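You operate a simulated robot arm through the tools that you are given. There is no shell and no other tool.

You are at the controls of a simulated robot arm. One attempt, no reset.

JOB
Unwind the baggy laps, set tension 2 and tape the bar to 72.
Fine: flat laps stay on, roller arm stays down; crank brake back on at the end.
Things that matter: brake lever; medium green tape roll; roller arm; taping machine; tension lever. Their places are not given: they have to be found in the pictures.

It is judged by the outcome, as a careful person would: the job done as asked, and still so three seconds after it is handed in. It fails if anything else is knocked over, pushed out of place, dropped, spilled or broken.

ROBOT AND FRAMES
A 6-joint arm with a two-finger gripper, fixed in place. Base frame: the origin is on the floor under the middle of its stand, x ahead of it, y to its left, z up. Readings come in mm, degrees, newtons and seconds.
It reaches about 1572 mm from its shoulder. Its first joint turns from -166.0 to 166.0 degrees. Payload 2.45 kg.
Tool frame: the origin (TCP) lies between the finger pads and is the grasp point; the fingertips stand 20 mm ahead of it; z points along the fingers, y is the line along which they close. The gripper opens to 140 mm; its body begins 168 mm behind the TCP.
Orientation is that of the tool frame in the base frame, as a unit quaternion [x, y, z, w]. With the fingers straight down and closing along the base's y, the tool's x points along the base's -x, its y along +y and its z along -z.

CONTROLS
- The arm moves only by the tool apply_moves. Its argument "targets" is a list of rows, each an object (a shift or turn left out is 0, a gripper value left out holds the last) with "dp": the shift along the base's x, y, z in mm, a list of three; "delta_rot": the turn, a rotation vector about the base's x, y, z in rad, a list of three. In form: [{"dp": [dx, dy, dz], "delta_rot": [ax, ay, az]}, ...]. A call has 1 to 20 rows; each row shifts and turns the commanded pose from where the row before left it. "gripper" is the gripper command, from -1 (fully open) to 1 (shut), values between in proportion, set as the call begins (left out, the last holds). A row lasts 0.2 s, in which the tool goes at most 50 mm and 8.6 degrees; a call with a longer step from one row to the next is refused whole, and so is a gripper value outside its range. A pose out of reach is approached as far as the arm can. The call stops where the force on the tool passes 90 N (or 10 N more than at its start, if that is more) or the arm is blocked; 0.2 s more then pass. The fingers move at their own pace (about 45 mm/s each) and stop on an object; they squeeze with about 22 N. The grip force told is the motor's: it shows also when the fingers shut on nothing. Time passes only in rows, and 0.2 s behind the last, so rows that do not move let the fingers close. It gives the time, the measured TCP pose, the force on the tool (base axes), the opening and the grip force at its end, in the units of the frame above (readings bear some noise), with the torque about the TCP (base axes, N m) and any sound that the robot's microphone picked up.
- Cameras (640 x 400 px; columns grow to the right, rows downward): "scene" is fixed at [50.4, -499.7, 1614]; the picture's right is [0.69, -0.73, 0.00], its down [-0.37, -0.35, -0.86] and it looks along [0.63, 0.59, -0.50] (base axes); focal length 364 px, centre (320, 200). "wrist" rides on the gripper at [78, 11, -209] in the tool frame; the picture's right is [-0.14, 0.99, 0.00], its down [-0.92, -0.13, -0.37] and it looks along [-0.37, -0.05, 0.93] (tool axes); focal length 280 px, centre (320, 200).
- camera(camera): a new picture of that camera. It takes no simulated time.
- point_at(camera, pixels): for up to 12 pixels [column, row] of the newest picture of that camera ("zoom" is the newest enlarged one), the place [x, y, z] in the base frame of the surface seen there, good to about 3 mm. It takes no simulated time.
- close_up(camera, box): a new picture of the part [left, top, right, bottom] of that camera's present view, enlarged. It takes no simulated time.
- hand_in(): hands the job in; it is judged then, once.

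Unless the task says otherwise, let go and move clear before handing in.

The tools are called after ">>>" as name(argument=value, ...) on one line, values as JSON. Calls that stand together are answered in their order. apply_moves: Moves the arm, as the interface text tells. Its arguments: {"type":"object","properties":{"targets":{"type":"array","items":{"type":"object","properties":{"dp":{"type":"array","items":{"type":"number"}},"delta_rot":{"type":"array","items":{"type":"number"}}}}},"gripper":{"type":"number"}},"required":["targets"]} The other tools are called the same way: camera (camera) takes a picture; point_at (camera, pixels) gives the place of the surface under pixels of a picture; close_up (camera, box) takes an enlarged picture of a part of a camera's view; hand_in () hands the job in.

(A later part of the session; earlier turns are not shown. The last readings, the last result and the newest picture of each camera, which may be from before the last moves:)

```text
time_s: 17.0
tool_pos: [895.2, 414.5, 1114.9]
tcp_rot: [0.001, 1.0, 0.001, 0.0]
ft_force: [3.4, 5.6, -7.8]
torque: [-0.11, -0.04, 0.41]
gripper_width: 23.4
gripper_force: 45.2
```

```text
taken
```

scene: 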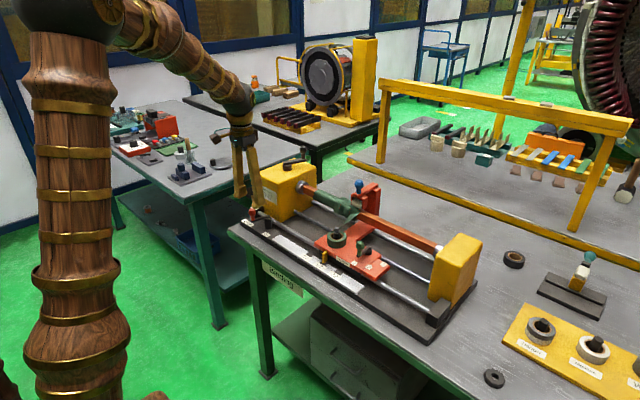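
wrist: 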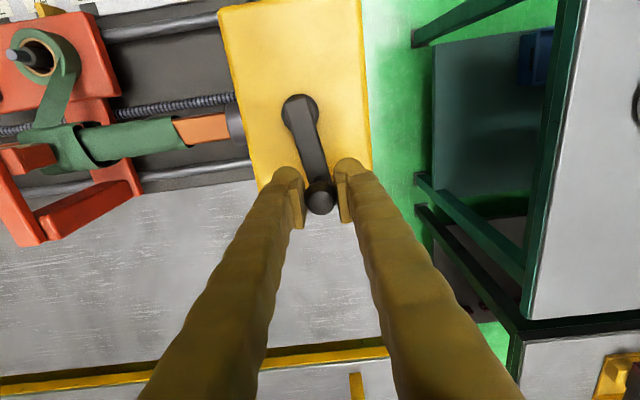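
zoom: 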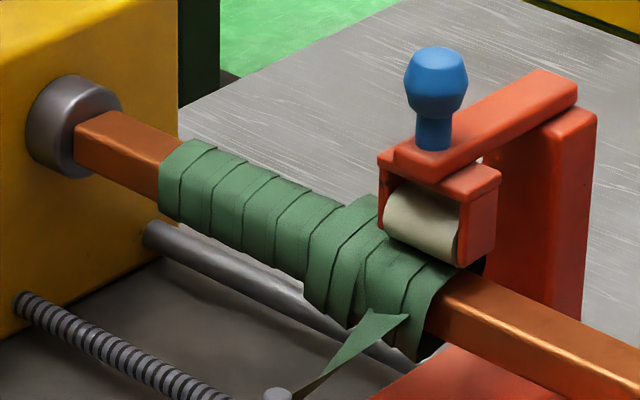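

Pointer now at y≈106 with the baggy start still around y≈165, so ~34 mm (≈39°) more. I turn another 30° and check.

>>> apply_moves(targets=[{"dp": [-2.5, 10.8, 0]}, {"dp": [-4.4, 10.2, 0]}, {"dp": [-6.0, 9.3, 0]}])

>>> close_up(camera="scene", box=[265, 230, 373, 298])

>>> point_at(camera="zoom", pixels=[[275, 115], [280, 90], [290, 115], [265, 115]])

>>> close_up(camera="scene", box=[300, 170, 372, 225])

```text
time_s: 17.8
tool_pos: [881.2, 443.7, 1115.1]
tcp_rot: [0.001, 1.0, 0.0, -0.001]
ft_force: [-2.5, -1.2, -1.2]
torque: [-0.14, -0.09, 0.51]
gripper_width: 23.5
gripper_force: 45.0
```

```text
5.88 times, centred on (319, 264) of scene
```

zoom: 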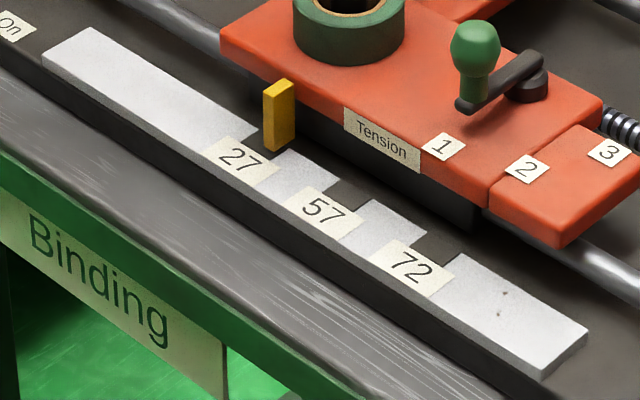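

```text
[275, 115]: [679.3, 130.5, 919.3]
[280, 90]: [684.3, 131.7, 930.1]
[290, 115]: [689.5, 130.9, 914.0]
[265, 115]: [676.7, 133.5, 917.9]
```

```text
7.27 times, centred on (336, 198) of scene
```

zoom: 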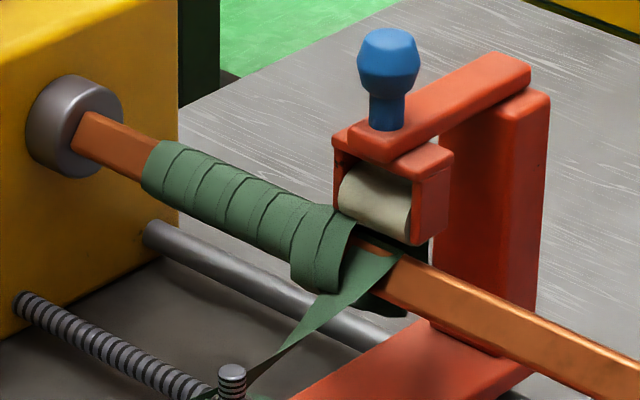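

Pointer is at y≈131.5, at the near edge of the 27 notch, with one baggy lap left at (320,250). I turn about 8° more and inspect.

>>> apply_moves(targets=[{"dp": [-3.4, 4.0, 0]}, {"dp": [-2.6, 2.8, 0]}])

>>> close_up(camera="scene", box=[265, 230, 373, 298])

>>> point_at(camera="zoom", pixels=[[265, 110], [270, 83], [280, 110]])

>>> close_up(camera="scene", box=[300, 170, 372, 225])

>>> point_at(camera="zoom", pixels=[[375, 50], [310, 230], [290, 220], [330, 250], [345, 250], [360, 255], [150, 160]])

>>> camera(camera="wrist")

```text
time_s: 18.4
tool_pos: [875.7, 448.8, 1115.6]
tcp_rot: [0.001, 1.0, 0.0, 0.001]
ft_force: [-0.9, -2.6, 0.8]
torque: [-0.03, -0.08, 0.0]
gripper_width: 23.0
gripper_force: 45.3
```

```text
5.88 times, centred on (319, 264) of scene
```

zoom: 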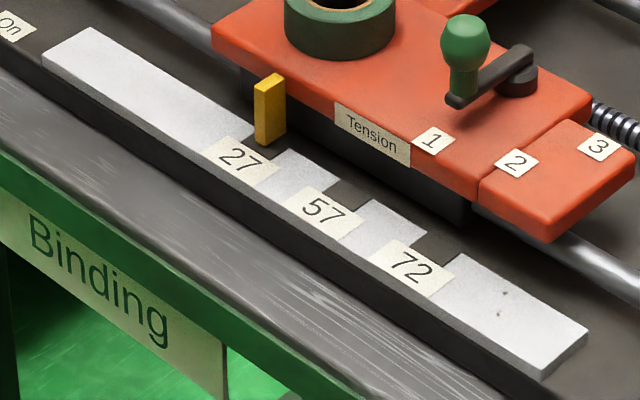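

```text
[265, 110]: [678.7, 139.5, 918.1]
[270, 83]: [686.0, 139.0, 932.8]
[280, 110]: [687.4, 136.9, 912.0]
```

```text
7.27 times, centred on (336, 198) of scene
```

zoom: 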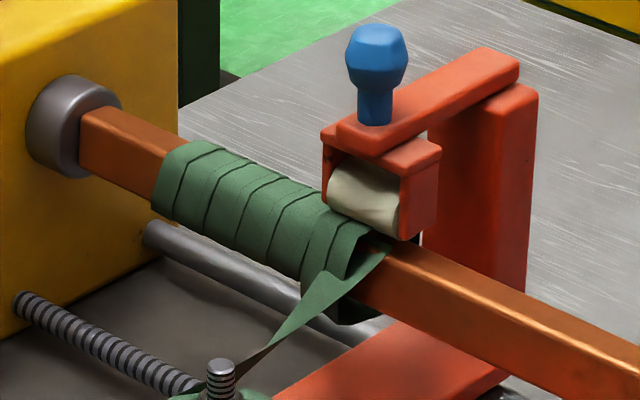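

```text
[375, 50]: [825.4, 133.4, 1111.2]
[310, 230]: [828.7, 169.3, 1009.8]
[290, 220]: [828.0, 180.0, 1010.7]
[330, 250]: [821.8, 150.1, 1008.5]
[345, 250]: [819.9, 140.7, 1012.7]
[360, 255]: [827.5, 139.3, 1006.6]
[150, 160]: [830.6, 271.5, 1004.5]
```

```text
taken
```

wrist: 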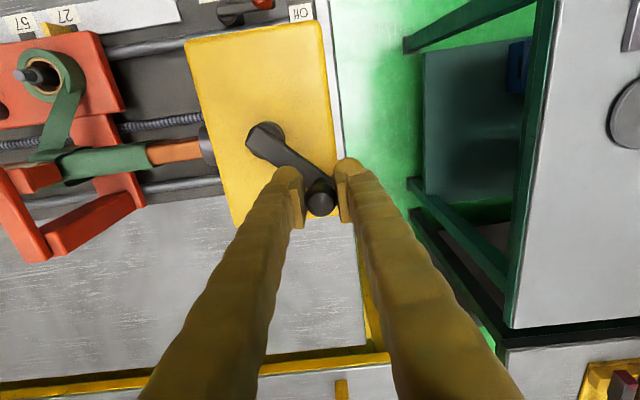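

The pointer sits centered at 27 (y≈139). I zoom in to see whether any baggy lap is left beside the roller.

>>> close_up(camera="scene", box=[316, 185, 352, 218])

>>> close_up(camera="wrist", box=[0, 30, 220, 260])

>>> close_up(camera="wrist", box=[20, 110, 180, 210])

```text
12.12 times, centred on (334, 202) of scene
```

zoom: 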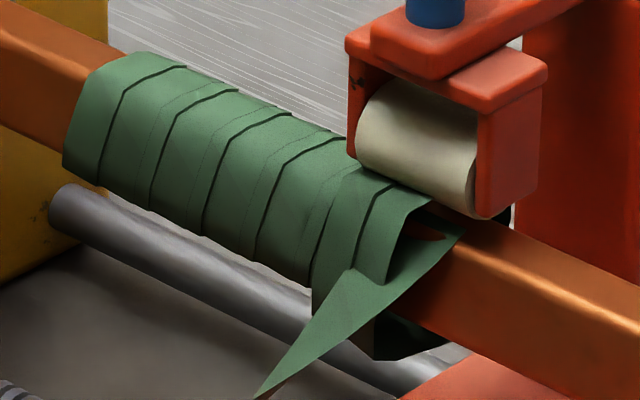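

```text
1.74 times, centred on (110, 145) of wrist
```

zoom: 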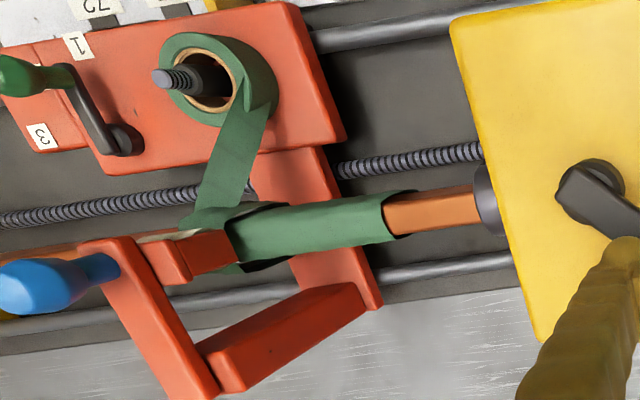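

```text
4.00 times, centred on (100, 160) of wrist
```

zoom: 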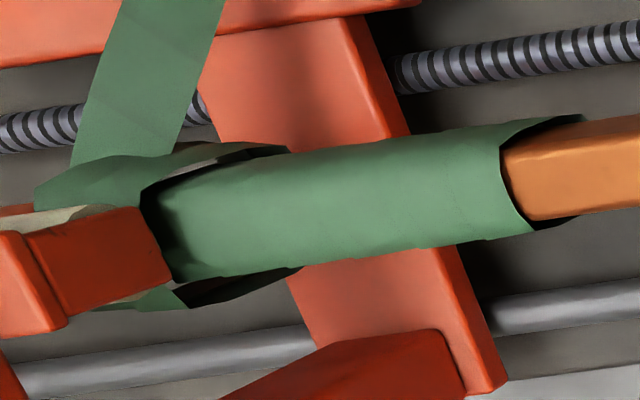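

A loose bit still shows around the end (edges at (312,310) and (350,265) of the 12x zoom). I'll measure those edges to judge what's left.

>>> close_up(camera="scene", box=[316, 185, 352, 218])

>>> point_at(camera="zoom", pixels=[[105, 140], [155, 165], [208, 190], [262, 215], [300, 230], [325, 240], [345, 245], [360, 240], [380, 250], [400, 240], [430, 255], [330, 300]])

>>> point_at(camera="zoom", pixels=[[340, 185], [370, 195], [400, 200], [425, 205], [425, 240], [455, 235], [400, 345], [380, 320], [320, 170], [330, 150], [300, 130]])

```text
12.12 times, centred on (334, 202) of scene
```

zoom: 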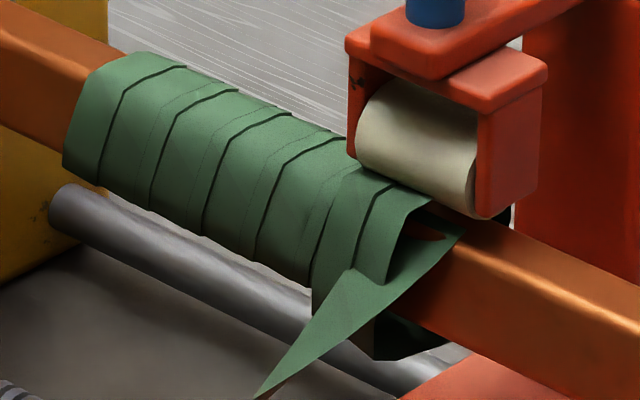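

```text
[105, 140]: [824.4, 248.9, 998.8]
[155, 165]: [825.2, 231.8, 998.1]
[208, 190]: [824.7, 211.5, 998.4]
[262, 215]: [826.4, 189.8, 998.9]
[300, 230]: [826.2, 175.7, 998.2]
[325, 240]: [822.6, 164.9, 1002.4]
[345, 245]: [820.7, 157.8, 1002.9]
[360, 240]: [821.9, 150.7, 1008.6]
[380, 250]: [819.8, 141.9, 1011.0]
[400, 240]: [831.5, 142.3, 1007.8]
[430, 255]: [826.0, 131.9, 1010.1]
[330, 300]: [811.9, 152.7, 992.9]
```

```text
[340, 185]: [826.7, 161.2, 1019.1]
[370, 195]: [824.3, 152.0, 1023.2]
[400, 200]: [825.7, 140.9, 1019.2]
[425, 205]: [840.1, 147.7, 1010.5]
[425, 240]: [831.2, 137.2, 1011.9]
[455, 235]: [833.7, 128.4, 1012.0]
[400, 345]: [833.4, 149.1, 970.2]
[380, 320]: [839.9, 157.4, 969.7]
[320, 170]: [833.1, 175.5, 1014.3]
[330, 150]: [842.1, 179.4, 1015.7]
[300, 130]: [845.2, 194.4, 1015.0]
```

The remaining loose bit on the near face starts at y≈166 while the strip under the roller spans about 126–153, so roughly a partial lap may still be baggy. I turn 4° more (≈3.5 mm, still within notch 27) and re-inspect.

>>> apply_moves(targets=[{"dp": [-3.2, 2.8, 0]}])

>>> close_up(camera="scene", box=[316, 185, 352, 218])

>>> close_up(camera="scene", box=[290, 230, 340, 268])

>>> close_up(camera="wrist", box=[0, 100, 180, 220])

```text
time_s: 18.8
tool_pos: [872.8, 453.0, 1115.0]
tcp_rot: [0.002, 1.0, 0.0, -0.001]
ft_force: [-0.4, -6.3, 2.6]
torque: [-0.06, -0.21, 0.49]
gripper_width: 23.2
gripper_force: 45.2
```

```text
12.12 times, centred on (334, 202) of scene
```

zoom: 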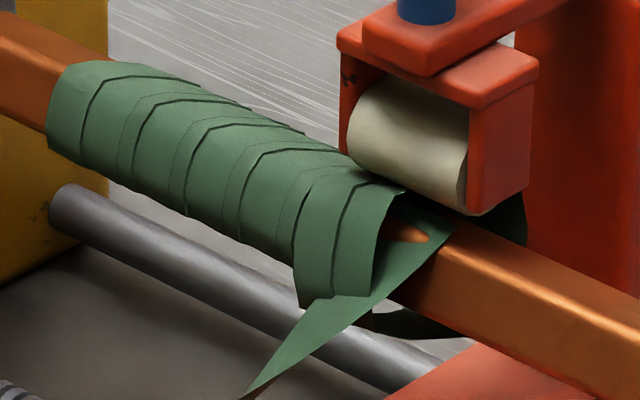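

```text
10.53 times, centred on (315, 249) of scene
```

zoom: 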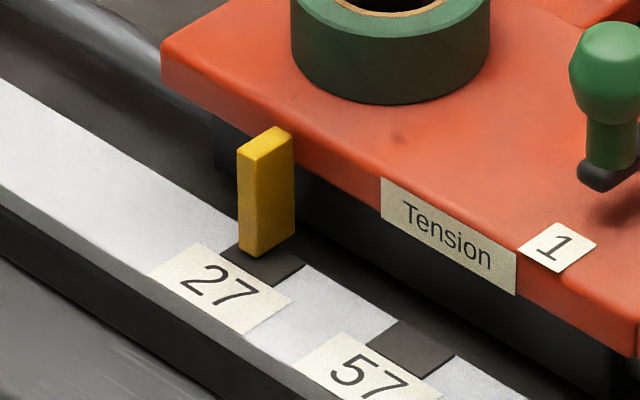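

```text
3.33 times, centred on (90, 160) of wrist
```

zoom: 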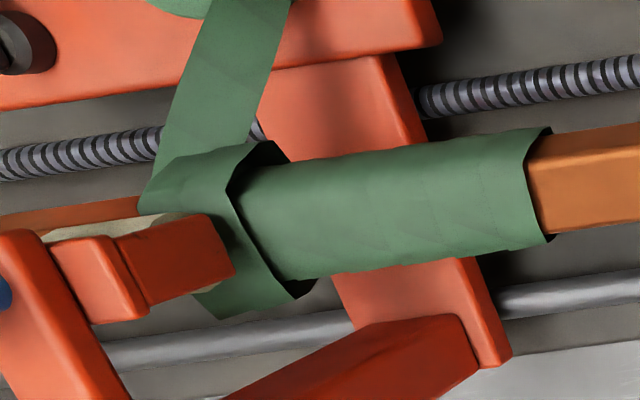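

The pointer is still inside the 27 notch and some loose tape remains at the end. I measure its edges at this position to see how it shrinks with carriage travel.

>>> close_up(camera="scene", box=[316, 185, 352, 218])

>>> point_at(camera="zoom", pixels=[[88, 120], [140, 140], [195, 165], [250, 190], [290, 220], [310, 220], [335, 230], [355, 230], [375, 240], [395, 240], [320, 285], [365, 285]])

>>> close_up(camera="scene", box=[290, 230, 340, 268])

>>> point_at(camera="zoom", pixels=[[255, 190], [265, 145], [280, 190], [245, 190], [262, 240]])

```text
12.12 times, centred on (334, 202) of scene
```

zoom: 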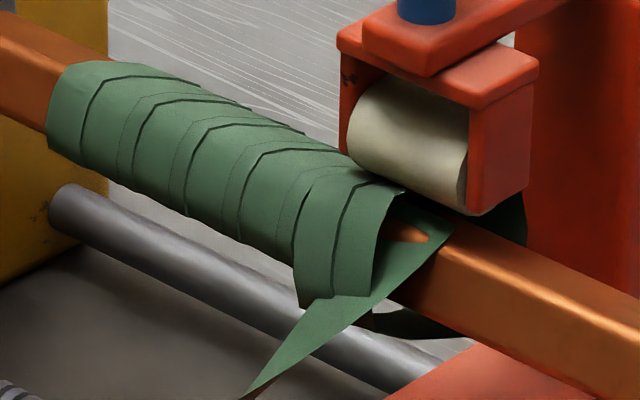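

```text
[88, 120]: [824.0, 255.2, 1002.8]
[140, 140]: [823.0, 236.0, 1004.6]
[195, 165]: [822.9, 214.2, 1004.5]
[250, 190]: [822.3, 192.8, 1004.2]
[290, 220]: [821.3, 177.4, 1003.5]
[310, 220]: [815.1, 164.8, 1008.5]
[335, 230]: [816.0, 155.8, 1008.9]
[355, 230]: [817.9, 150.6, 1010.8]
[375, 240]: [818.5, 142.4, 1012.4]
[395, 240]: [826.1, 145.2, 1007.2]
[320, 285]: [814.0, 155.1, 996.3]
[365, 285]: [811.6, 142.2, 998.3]
```

```text
10.53 times, centred on (315, 249) of scene
```

zoom: 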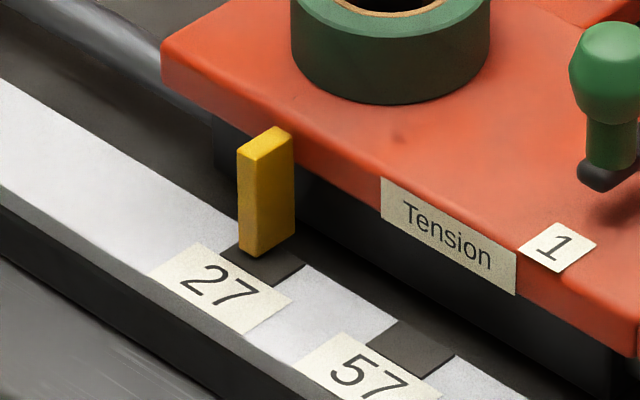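

```text
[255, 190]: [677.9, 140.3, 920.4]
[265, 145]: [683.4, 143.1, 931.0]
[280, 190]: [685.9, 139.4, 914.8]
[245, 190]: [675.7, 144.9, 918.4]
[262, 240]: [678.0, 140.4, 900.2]
```

Pointer is at y≈142.5; one loose lap [140–167] still shows. I step another ~3.5° (3 mm) and look again.

>>> apply_moves(targets=[{"dp": [-3.0, 2.2, 0]}])

>>> close_up(camera="scene", box=[316, 185, 352, 218])

>>> close_up(camera="wrist", box=[0, 90, 180, 210])

>>> close_up(camera="scene", box=[290, 230, 340, 268])

```text
time_s: 19.2
tool_pos: [868.9, 455.0, 1114.6]
tcp_rot: [0.002, 1.0, 0.0, 0.0]
ft_force: [1.4, -3.5, 2.7]
torque: [-0.05, -0.18, 0.25]
gripper_width: 23.0
gripper_force: 44.4
```

```text
12.12 times, centred on (334, 202) of scene
```

zoom: 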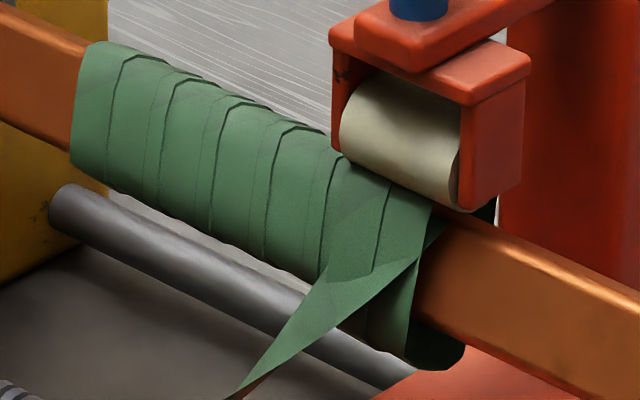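

```text
3.33 times, centred on (90, 150) of wrist
```

zoom: 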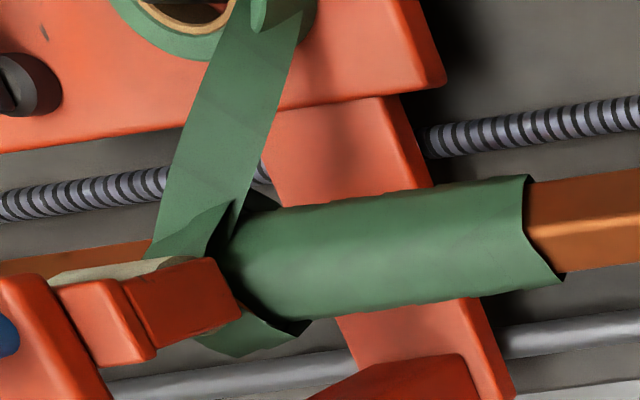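

```text
10.53 times, centred on (315, 249) of scene
```

zoom: 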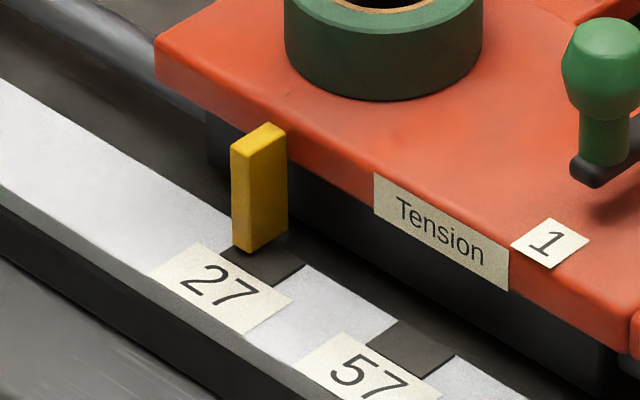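

The loose region on the near face has shrunk. I measure its present edges and how far it stands off the bar.

>>> close_up(camera="scene", box=[316, 185, 352, 218])

>>> point_at(camera="zoom", pixels=[[110, 140], [160, 165], [215, 190], [270, 215], [300, 225], [315, 235], [335, 230], [355, 240], [385, 310], [405, 320], [425, 300], [450, 300]])

>>> point_at(camera="zoom", pixels=[[300, 175], [340, 190], [370, 200], [400, 210], [420, 215], [380, 330], [430, 350], [455, 355], [350, 325], [290, 250], [240, 225]])

```text
12.12 times, centred on (334, 202) of scene
```

zoom: 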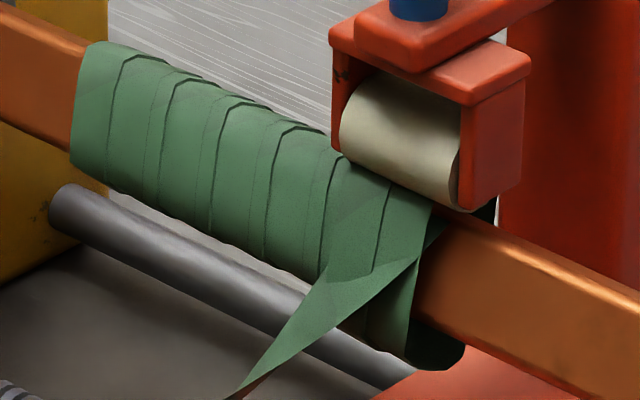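

```text
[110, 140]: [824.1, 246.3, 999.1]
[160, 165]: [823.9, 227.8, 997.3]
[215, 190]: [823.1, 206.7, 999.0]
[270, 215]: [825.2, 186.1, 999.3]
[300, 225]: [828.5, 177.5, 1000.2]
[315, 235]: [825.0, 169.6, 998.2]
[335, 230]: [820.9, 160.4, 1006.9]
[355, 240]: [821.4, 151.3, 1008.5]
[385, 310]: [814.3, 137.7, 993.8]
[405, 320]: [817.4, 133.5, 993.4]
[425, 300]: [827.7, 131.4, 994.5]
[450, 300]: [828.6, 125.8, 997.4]
```

```text
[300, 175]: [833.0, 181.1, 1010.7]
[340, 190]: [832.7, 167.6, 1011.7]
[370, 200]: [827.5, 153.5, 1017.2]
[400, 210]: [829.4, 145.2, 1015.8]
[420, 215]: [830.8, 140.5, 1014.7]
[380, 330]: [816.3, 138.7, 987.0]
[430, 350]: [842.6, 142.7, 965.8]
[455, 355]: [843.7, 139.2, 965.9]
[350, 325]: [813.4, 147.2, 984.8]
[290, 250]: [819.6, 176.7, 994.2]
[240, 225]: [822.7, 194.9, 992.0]
```

I measure the same area from the wrist view to see where the flat tape ends and how much loose sleeve is left.

>>> close_up(camera="wrist", box=[20, 130, 120, 200])

>>> point_at(camera="zoom", pixels=[[250, 170], [290, 200], [300, 240], [330, 160], [350, 200], [380, 220], [200, 130], [230, 110], [160, 140], [300, 300], [330, 290], [250, 310]])

```text
5.71 times, centred on (70, 165) of wrist
```

zoom: 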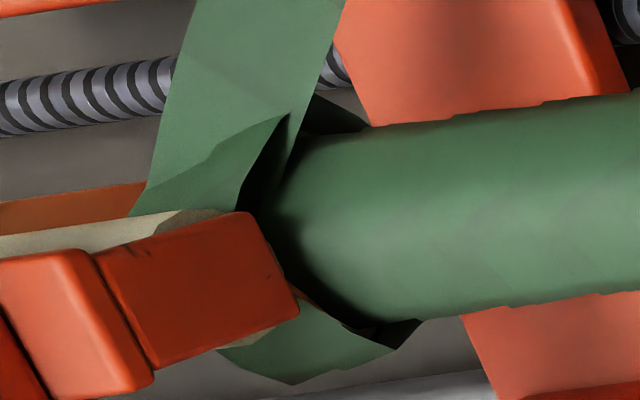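

```text
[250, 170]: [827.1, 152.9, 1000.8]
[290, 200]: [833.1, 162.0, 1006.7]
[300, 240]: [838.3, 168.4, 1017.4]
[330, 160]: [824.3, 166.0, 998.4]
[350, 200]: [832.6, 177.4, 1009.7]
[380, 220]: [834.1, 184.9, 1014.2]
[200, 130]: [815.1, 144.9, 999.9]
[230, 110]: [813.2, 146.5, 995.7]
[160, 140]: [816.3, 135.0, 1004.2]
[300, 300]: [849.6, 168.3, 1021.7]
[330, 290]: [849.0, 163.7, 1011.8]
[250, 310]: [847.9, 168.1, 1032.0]
```

A loose loop still bulges (near face at x≈814 vs flat ≈824). I continue unwinding in another 3 mm step and compare the flat edges.

>>> apply_moves(targets=[{"dp": [-3.1, 2.0, 0]}])

>>> close_up(camera="scene", box=[316, 185, 352, 218])

>>> close_up(camera="wrist", box=[20, 110, 140, 200])

>>> close_up(camera="scene", box=[290, 230, 340, 268])

>>> point_at(camera="zoom", pixels=[[250, 190], [260, 140], [275, 190], [240, 190]])

```text
time_s: 19.6
tool_pos: [866.3, 456.9, 1114.5]
tcp_rot: [0.002, 1.0, 0.0, 0.001]
ft_force: [1.5, -2.1, 1.7]
torque: [-0.05, -0.1, 0.15]
gripper_width: 23.1
gripper_force: 44.8
```

```text
12.12 times, centred on (334, 202) of scene
```

zoom: 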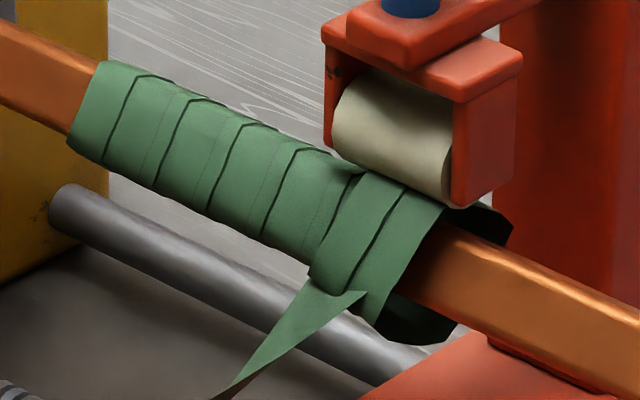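

```text
4.44 times, centred on (80, 155) of wrist
```

zoom: 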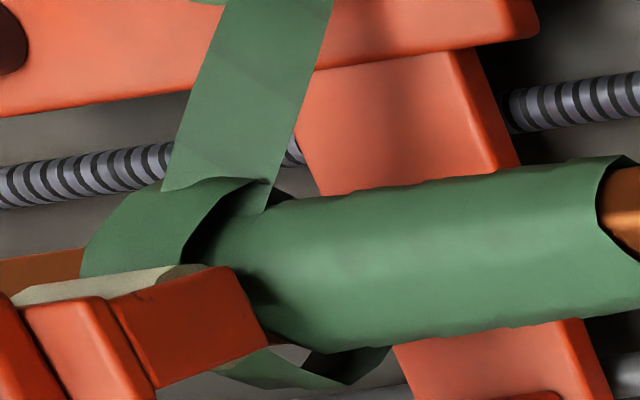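

```text
10.53 times, centred on (315, 249) of scene
```

zoom: 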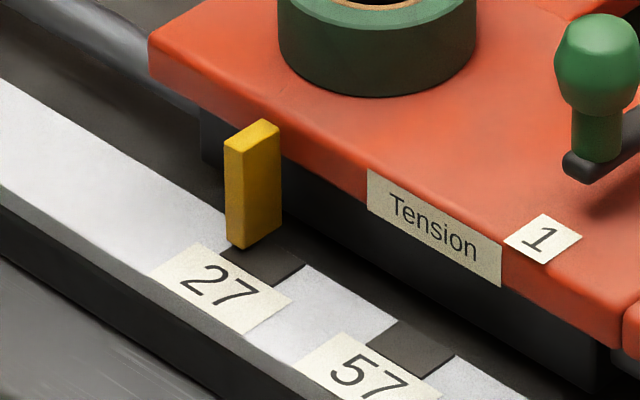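

```text
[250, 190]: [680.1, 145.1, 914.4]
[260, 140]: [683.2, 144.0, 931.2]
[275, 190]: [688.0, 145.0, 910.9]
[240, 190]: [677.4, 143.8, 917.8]
```

>>> close_up(camera="scene", box=[316, 185, 352, 218])

>>> point_at(camera="zoom", pixels=[[125, 120], [172, 150], [225, 175], [275, 205], [310, 210], [325, 220], [345, 225], [365, 240], [385, 240], [400, 250], [370, 290], [330, 260]])

>>> point_at(camera="zoom", pixels=[[300, 180], [330, 185], [360, 185], [385, 190], [410, 205], [430, 215], [480, 225], [420, 330], [395, 320], [450, 260], [500, 280], [350, 300]])

```text
12.12 times, centred on (334, 202) of scene
```

zoom: 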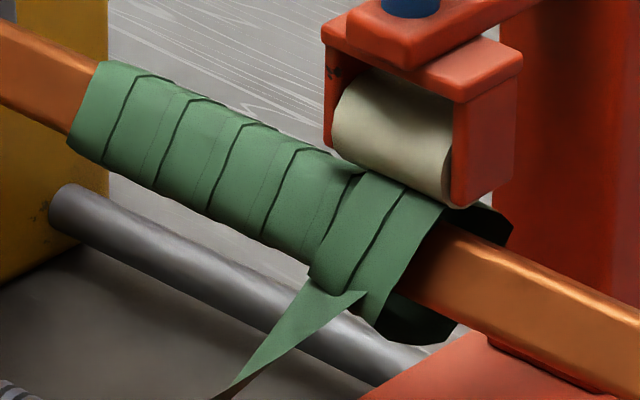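

```text
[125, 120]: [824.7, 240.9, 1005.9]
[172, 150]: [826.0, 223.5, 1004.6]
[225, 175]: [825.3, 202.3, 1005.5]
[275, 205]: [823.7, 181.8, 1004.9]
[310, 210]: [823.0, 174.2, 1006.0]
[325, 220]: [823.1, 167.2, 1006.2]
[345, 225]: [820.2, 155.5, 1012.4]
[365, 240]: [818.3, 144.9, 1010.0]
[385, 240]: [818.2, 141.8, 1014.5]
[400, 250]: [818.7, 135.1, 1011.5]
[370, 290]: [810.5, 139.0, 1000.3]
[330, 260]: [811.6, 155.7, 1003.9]
```

```text
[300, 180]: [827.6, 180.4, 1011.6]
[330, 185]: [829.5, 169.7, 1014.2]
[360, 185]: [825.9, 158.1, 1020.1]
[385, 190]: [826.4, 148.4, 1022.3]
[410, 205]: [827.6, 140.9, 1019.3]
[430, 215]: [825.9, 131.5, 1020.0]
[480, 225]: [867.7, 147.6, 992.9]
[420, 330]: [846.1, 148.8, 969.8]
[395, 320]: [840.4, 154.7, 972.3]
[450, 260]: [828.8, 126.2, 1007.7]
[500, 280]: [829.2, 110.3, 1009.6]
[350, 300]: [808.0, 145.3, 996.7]
```

The loose ring stays fixed at y≈[135–163] while flat edges are at 20 mm pitch (184, 204, 224, 244), so the laps are discrete and this last baggy one (centre ≈150) is still on. I unwind another 3 mm at a time and watch it.

>>> apply_moves(targets=[{"dp": [-3.3, 1.9, 0]}])

>>> close_up(camera="scene", box=[316, 185, 352, 218])

>>> close_up(camera="scene", box=[290, 230, 340, 268])

>>> point_at(camera="zoom", pixels=[[240, 190], [255, 135], [270, 190], [233, 190]])

```text
time_s: 20.0
tool_pos: [863.1, 459.0, 1114.1]
tcp_rot: [0.002, 1.0, 0.0, -0.001]
ft_force: [0.4, -5.0, -0.3]
torque: [-0.06, -0.13, 0.17]
gripper_width: 23.2
gripper_force: 45.4
```

```text
12.12 times, centred on (334, 202) of scene
```

zoom: 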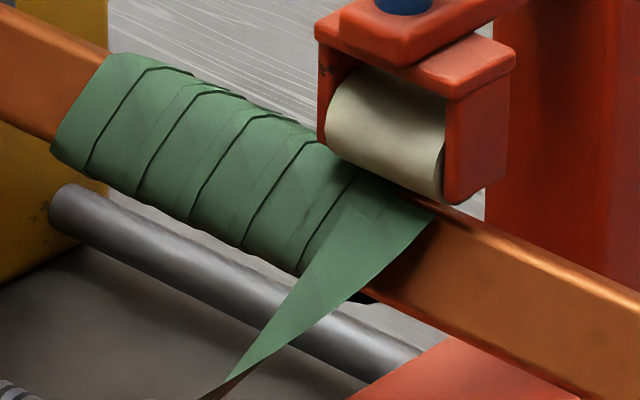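

```text
10.53 times, centred on (315, 249) of scene
```

zoom: 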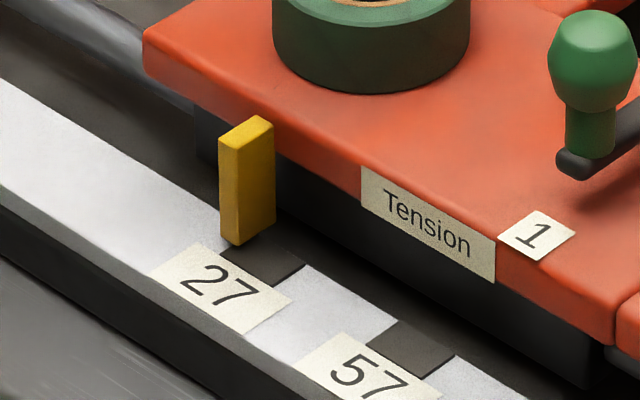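

```text
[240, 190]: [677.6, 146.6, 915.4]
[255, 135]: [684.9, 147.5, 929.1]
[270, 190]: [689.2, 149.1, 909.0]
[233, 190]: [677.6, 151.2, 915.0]
```

The bulging loop is now gone on the near face at pointer y≈150. I check from the wrist side and zoom closer.

>>> close_up(camera="wrist", box=[20, 100, 140, 190])

>>> close_up(camera="scene", box=[322, 190, 352, 212])

>>> point_at(camera="zoom", pixels=[[150, 120], [200, 150], [240, 170], [300, 200], [340, 200], [360, 230], [400, 190], [430, 190], [330, 260], [300, 260], [370, 285], [440, 220]])

```text
4.44 times, centred on (80, 145) of wrist
```

zoom: 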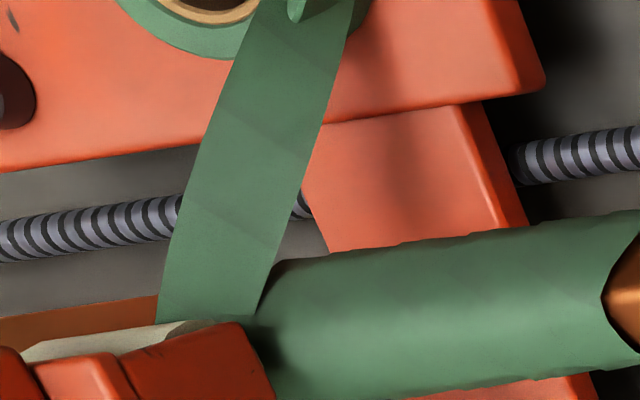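

```text
16.00 times, centred on (337, 201) of scene
```

zoom: 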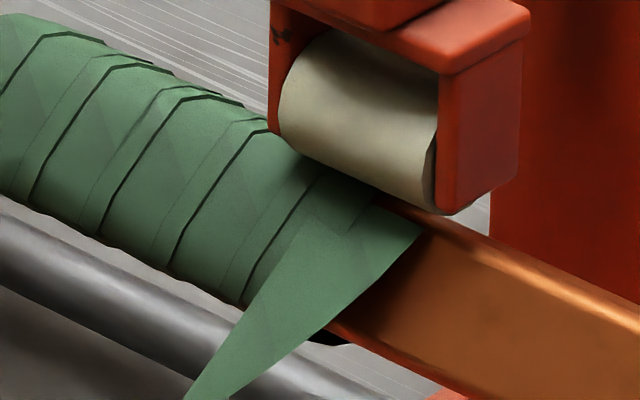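

```text
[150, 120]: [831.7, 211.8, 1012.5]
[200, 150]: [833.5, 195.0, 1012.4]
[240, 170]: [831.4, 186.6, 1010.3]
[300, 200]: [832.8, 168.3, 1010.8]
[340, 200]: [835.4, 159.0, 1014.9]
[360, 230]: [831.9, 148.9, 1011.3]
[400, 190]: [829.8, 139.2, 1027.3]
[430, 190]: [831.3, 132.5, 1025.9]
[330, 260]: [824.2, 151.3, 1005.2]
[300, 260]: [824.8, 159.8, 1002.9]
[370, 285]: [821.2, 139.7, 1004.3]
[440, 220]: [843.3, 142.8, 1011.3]
```

Only a tiny dark bit at (330,338) under the strip is unclear. I look at it from both views.

>>> point_at(camera="zoom", pixels=[[330, 338], [318, 336], [345, 344], [310, 330], [350, 345]])

>>> close_up(camera="wrist", box=[0, 130, 140, 240])

>>> close_up(camera="scene", box=[300, 170, 372, 225])

```text
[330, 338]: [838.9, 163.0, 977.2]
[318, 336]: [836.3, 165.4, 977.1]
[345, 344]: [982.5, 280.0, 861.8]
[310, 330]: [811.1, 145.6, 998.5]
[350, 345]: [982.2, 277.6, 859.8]
```

```text
3.64 times, centred on (70, 185) of wrist
```

zoom: 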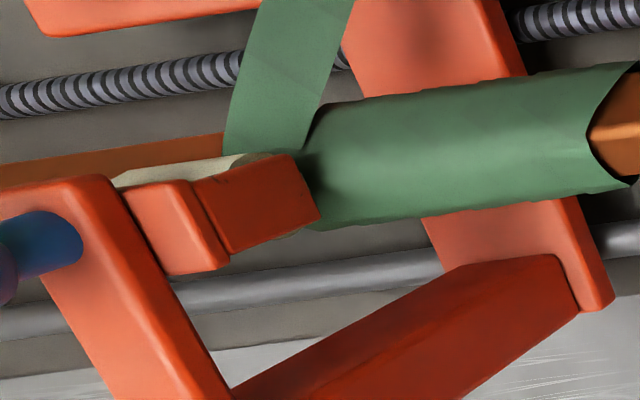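

```text
7.27 times, centred on (336, 198) of scene
```

zoom: 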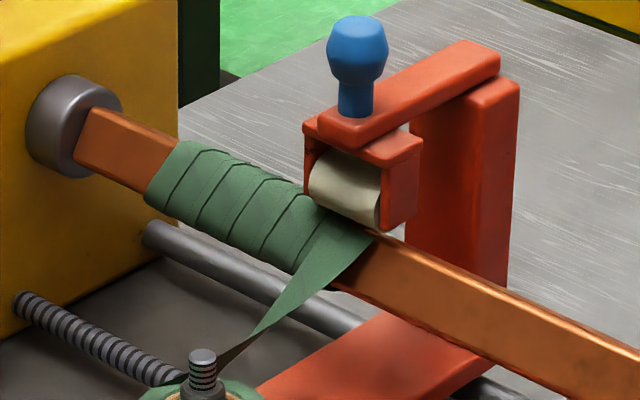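

All loose tape is off; the flat laps remain with their edges at 20 mm pitch, and the dark bit is the inside of the flat end. I'll go ~2 mm further for margin, then release the crank and set the tension.

>>> apply_moves(targets=[{"dp": [-2.3, 1.2, 0]}, {"dp": [0, 0, 0]}])

>>> close_up(camera="scene", box=[316, 185, 352, 218])

>>> close_up(camera="scene", box=[290, 230, 340, 268])

>>> point_at(camera="zoom", pixels=[[238, 190], [250, 135], [268, 190], [228, 190]])

```text
time_s: 20.6
tool_pos: [861.1, 460.6, 1116.0]
tcp_rot: [0.002, 1.0, 0.0, 0.0]
ft_force: [1.9, -4.0, -3.0]
torque: [-0.05, -0.2, 0.13]
gripper_width: 23.0
gripper_force: 45.2
```

```text
12.12 times, centred on (334, 202) of scene
```

zoom: 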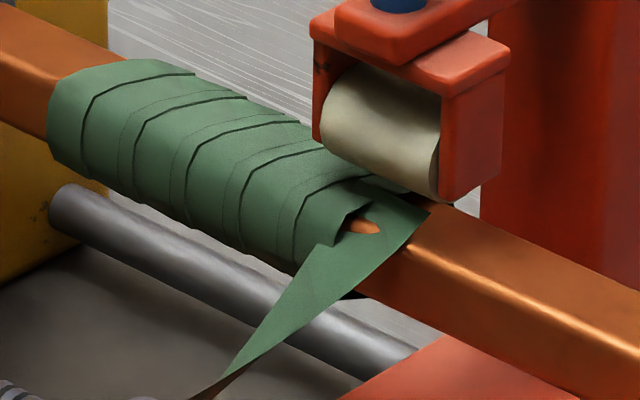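

```text
10.53 times, centred on (315, 249) of scene
```

zoom: 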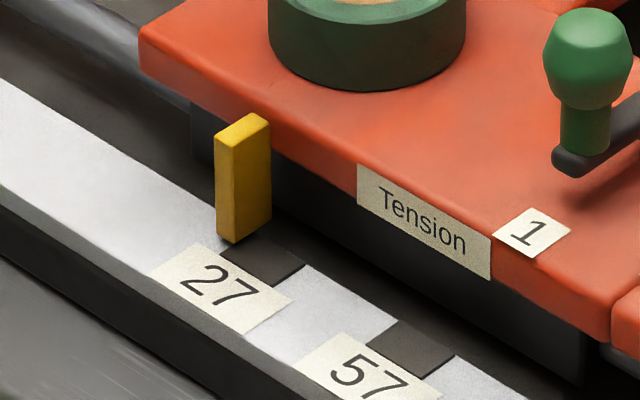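

```text
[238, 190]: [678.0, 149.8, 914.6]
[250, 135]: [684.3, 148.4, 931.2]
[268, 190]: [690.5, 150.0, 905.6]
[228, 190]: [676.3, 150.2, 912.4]
```

Baggy laps are off and all five flat edges remain. I release the crank knob and lift clear, then check the pointer hasn't moved.

>>> apply_moves(targets=[{"dp": [0, 0, 0]}, {"dp": [0, 0, 0]}, {"dp": [0, 0, 0]}], gripper=0)

>>> apply_moves(targets=[{"dp": [0, 0, 40]}, {"dp": [0, 0, 40]}])

>>> close_up(camera="scene", box=[290, 230, 340, 268])

>>> close_up(camera="scene", box=[230, 120, 390, 220])

```text
time_s: 21.4
tool_pos: [861.3, 459.5, 1114.5]
tcp_rot: [0.002, 1.0, 0.0, 0.0]
ft_force: [0.9, 0.4, 0.0]
torque: [0.0, -0.04, -0.02]
gripper_width: 70.0
gripper_force: 0.0
```

```text
time_s: 22.0
tool_pos: [860.7, 460.0, 1194.7]
tcp_rot: [0.002, 1.0, 0.0, 0.0]
ft_force: [-0.4, -0.1, 1.0]
torque: [0.0, 0.03, -0.01]
gripper_width: 70.0
gripper_force: 0.0
```

```text
10.53 times, centred on (315, 249) of scene
```

zoom: 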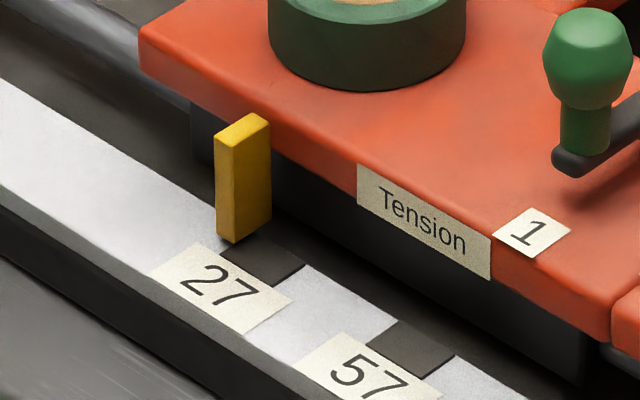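

```text
4.00 times, centred on (310, 170) of scene
```

zoom: 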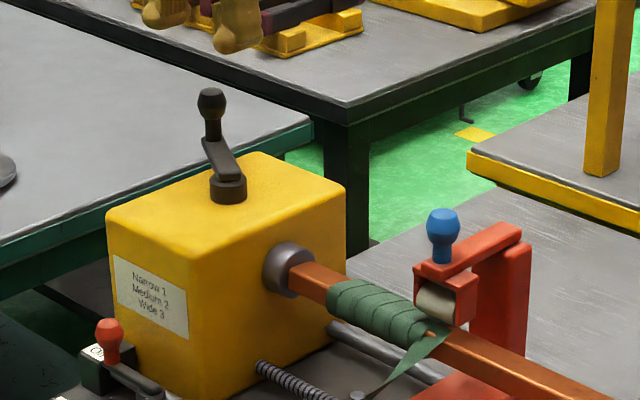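

Crank and pointer held still. I move the wrist camera over the carriage to view the flat laps and the tension lever.

>>> apply_moves(targets=[{"dp": [-18, -42, 1]}, {"dp": [-18, -42, 1]}, {"dp": [-18, -42, 1]}, {"dp": [-18, -42, 1]}, {"dp": [-18, -42, 1]}, {"dp": [-18, -42, 0]}, {"dp": [-18, -42, 0]}, {"dp": [-18, -41, 0]}])

>>> camera(camera="wrist")

```text
time_s: 23.8
tool_pos: [716.8, 124.3, 1199.9]
tcp_rot: [0.002, 1.0, 0.0, 0.0]
ft_force: [0.6, 0.2, 0.0]
torque: [0.0, 0.03, 0.05]
gripper_width: 70.0
gripper_force: 0.0
```

```text
taken
```

wrist: 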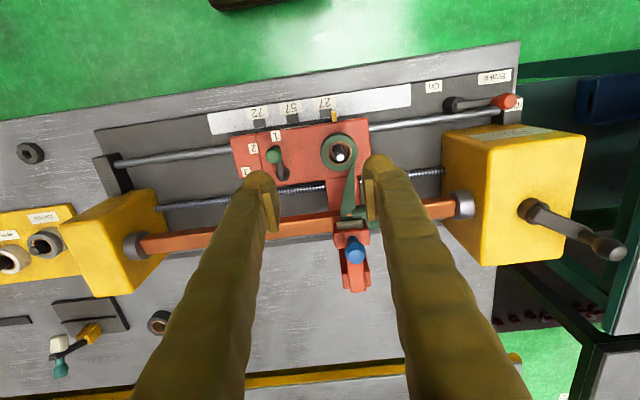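

>>> close_up(camera="wrist", box=[220, 90, 360, 200])

>>> point_at(camera="zoom", pixels=[[240, 238], [215, 240], [265, 240], [240, 215], [240, 262], [260, 320], [272, 290], [285, 315], [140, 210], [155, 310], [245, 160], [515, 95]])

>>> close_up(camera="wrist", box=[310, 170, 470, 290])

```text
3.64 times, centred on (290, 145) of wrist
```

zoom: 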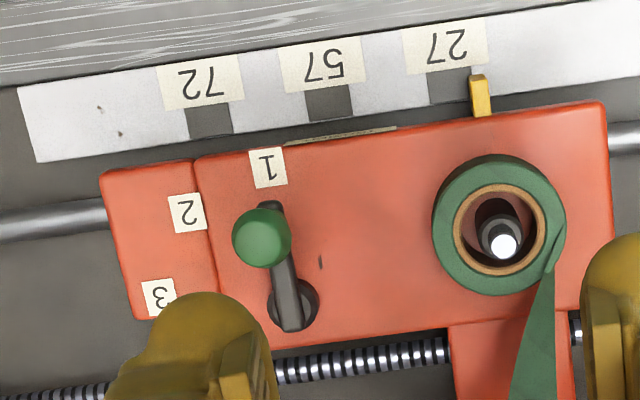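

```text
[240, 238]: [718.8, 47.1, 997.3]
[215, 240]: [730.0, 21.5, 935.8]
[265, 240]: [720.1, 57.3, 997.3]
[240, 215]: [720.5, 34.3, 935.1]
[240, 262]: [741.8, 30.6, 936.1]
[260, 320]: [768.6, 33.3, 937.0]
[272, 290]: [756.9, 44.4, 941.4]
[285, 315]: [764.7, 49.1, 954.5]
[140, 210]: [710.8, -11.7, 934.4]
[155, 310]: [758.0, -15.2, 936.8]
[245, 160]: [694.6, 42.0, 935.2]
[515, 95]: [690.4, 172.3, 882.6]
```

```text
3.33 times, centred on (390, 230) of wrist
```

zoom: 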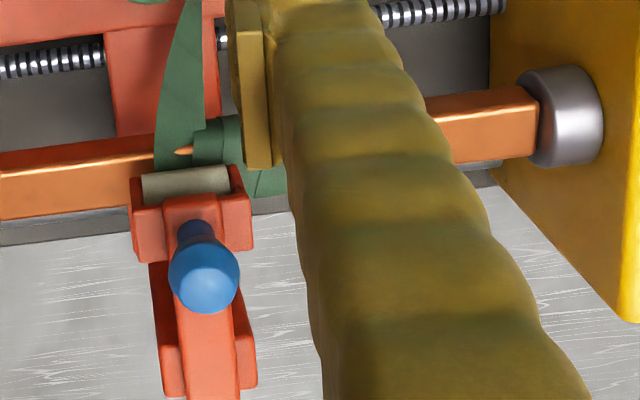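

Tension knob is at ≈(720,55.5), top z 997, pivot ≈(765,54.5), lever at 1 (≈179°). I move above it and check alignment.

>>> apply_moves(targets=[{"dp": [1, -23, 0]}, {"dp": [1, -23, -20]}, {"dp": [1, -23, -40]}, {"dp": [0.5, 0, -40]}, {"dp": [0, 0, -40]}], gripper=0.1)

>>> close_up(camera="wrist", box=[240, 120, 400, 240])

>>> point_at(camera="zoom", pixels=[[320, 200], [300, 200], [340, 200], [320, 180], [320, 220], [330, 280]])

```text
time_s: 25.0
tool_pos: [720.3, 54.4, 1060.6]
tcp_rot: [0.002, 1.0, 0.0, 0.001]
ft_force: [0.6, -0.4, 0.5]
torque: [0.0, 0.01, -0.04]
gripper_width: 63.2
gripper_force: 0.1
```

```text
3.33 times, centred on (320, 180) of wrist
```

zoom: 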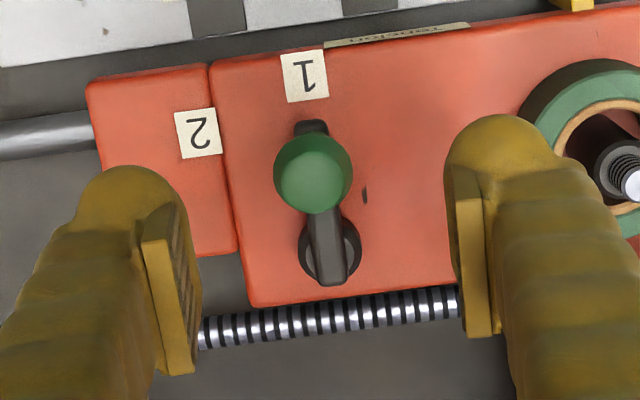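

```text
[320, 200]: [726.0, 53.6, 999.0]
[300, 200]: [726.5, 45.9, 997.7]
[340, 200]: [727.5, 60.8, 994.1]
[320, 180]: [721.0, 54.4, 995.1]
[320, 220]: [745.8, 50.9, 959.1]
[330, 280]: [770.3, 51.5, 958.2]
```

Knob centre reads ≈(720,52). I adjust 2 mm and descend to grip it.

>>> apply_moves(targets=[{"dp": [0, -2.3, -37]}, {"dp": [0, 0, -37]}])

>>> apply_moves(targets=[{"dp": [0, 0, 0]}, {"dp": [0, 0, 0]}, {"dp": [0, 0, 0]}, {"dp": [0, 0, 0]}], gripper=1)

```text
time_s: 25.6
tool_pos: [720.8, 52.4, 987.5]
tcp_rot: [0.002, 1.0, 0.0, 0.0]
ft_force: [0.7, -0.3, 0.8]
torque: [0.03, -0.01, -0.02]
gripper_width: 62.9
gripper_force: 0.1
```

```text
time_s: 26.6
tool_pos: [719.4, 52.8, 986.0]
tcp_rot: [0.002, 1.0, 0.0, 0.0]
ft_force: [0.1, -1.8, -3.4]
torque: [0.01, -0.05, 0.05]
gripper_width: 21.0
gripper_force: 35.5
```

Gripped with little side force. I swing the lever toward 2 in 8° steps, turning the tool with it.

>>> apply_moves(targets=[{"dp": [0.4, -6.3, 0], "delta_rot": [0, 0, 0.1396]}, {"dp": [1.3, -6.1, 0], "delta_rot": [0, 0, 0.1396]}])

```text
time_s: 27.2
tool_pos: [720.8, 40.9, 986.7]
tcp_rot: [-0.138, 0.99, 0.0, 0.0]
ft_force: [-9.5, 0.9, 3.4]
torque: [0.02, 0.0, 0.11]
gripper_width: 20.7
gripper_force: 45.2
```

>>> apply_moves(targets=[{"dp": [1.8, -5.9, 0], "delta_rot": [0, 0, 0.1396]}, {"dp": [2.6, -5.5, 0], "delta_rot": [0, 0, 0.1396]}])

>>> close_up(camera="wrist", box=[200, 80, 440, 260])

>>> close_up(camera="scene", box=[290, 190, 390, 270])

```text
time_s: 27.8
tool_pos: [727.7, 30.0, 986.7]
tcp_rot: [-0.275, 0.962, 0.001, 0.0]
ft_force: [-2.6, -0.8, 9.6]
torque: [-0.06, 0.08, 0.06]
gripper_width: 21.0
gripper_force: 45.0
```

```text
2.22 times, centred on (320, 170) of wrist
```

zoom: 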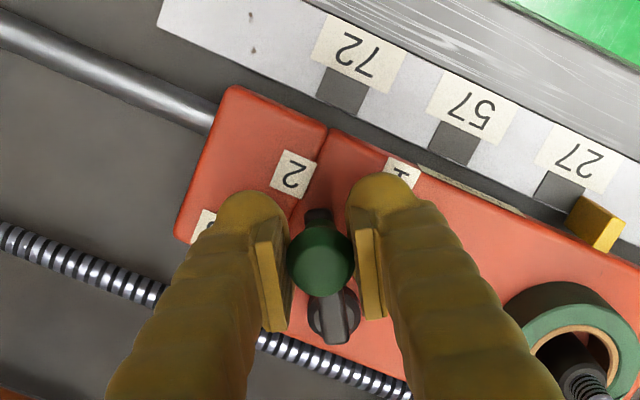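

```text
5.00 times, centred on (340, 230) of scene
```

zoom: 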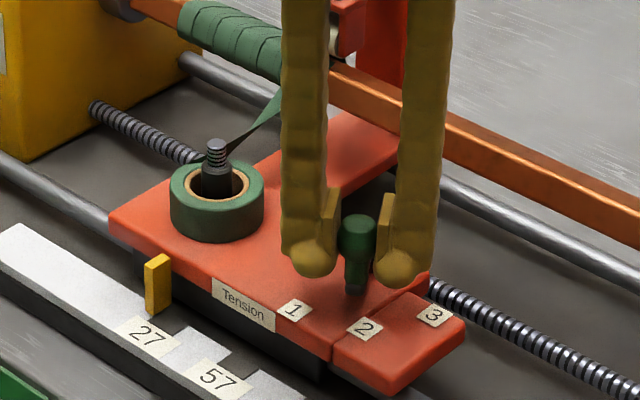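

The lever is about 7° short of pointing at label 2 (hub (335,315), label (293,173)). I turn it one more step.

>>> apply_moves(targets=[{"dp": [3.2, -4.8, 0], "delta_rot": [0, 0, 0.13]}])

>>> close_up(camera="wrist", box=[200, 80, 440, 260])

```text
time_s: 28.2
tool_pos: [730.2, 24.1, 985.9]
tcp_rot: [-0.336, 0.942, 0.0, 0.0]
ft_force: [2.4, 1.6, 8.2]
torque: [0.1, -0.12, -0.01]
gripper_width: 20.7
gripper_force: 45.4
```

```text
2.22 times, centred on (320, 170) of wrist
```

zoom: 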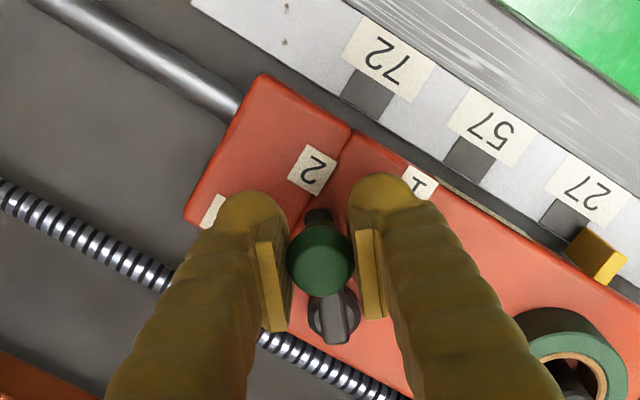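

The lever now points at label 2 (≈219°). I release with a modest opening and lift straight up.

>>> apply_moves(targets=[{"dp": [0, 0, 0]}, {"dp": [0, 0, 0]}, {"dp": [0, 0, 0]}], gripper=0.3)

>>> apply_moves(targets=[{"dp": [0, 0, 40]}, {"dp": [0, 0, 40]}, {"dp": [0, 0, 45]}, {"dp": [0, 0, 45]}, {"dp": [0, 0, 40]}])

>>> camera(camera="wrist")

>>> close_up(camera="scene", box=[290, 190, 390, 270])

```text
time_s: 29.0
tool_pos: [728.9, 24.9, 986.6]
tcp_rot: [-0.336, 0.942, 0.0, 0.0]
ft_force: [0.6, 0.7, -0.7]
torque: [0.01, 0.02, 0.0]
gripper_width: 49.2
gripper_force: 0.0
```

```text
time_s: 30.2
tool_pos: [729.8, 24.2, 1196.7]
tcp_rot: [-0.336, 0.942, 0.0, 0.0]
ft_force: [0.4, 0.2, -0.6]
torque: [0.04, 0.02, 0.01]
gripper_width: 49.2
gripper_force: 0.1
```

```text
taken
```

wrist: 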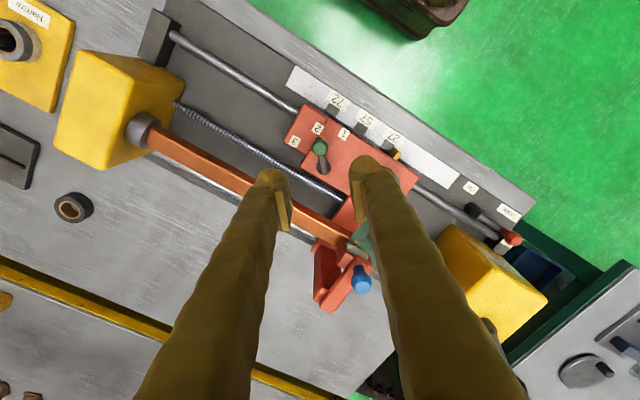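

```text
5.00 times, centred on (340, 230) of scene
```

zoom: 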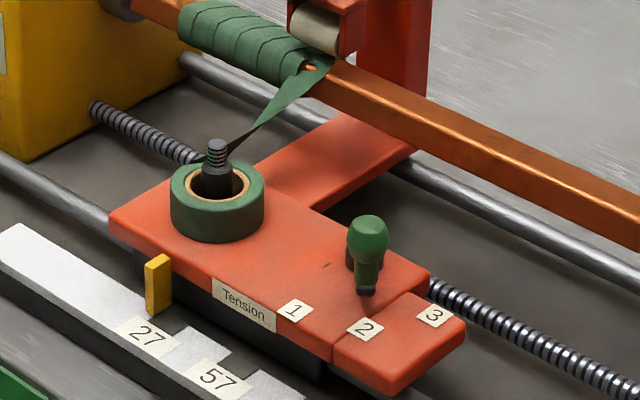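

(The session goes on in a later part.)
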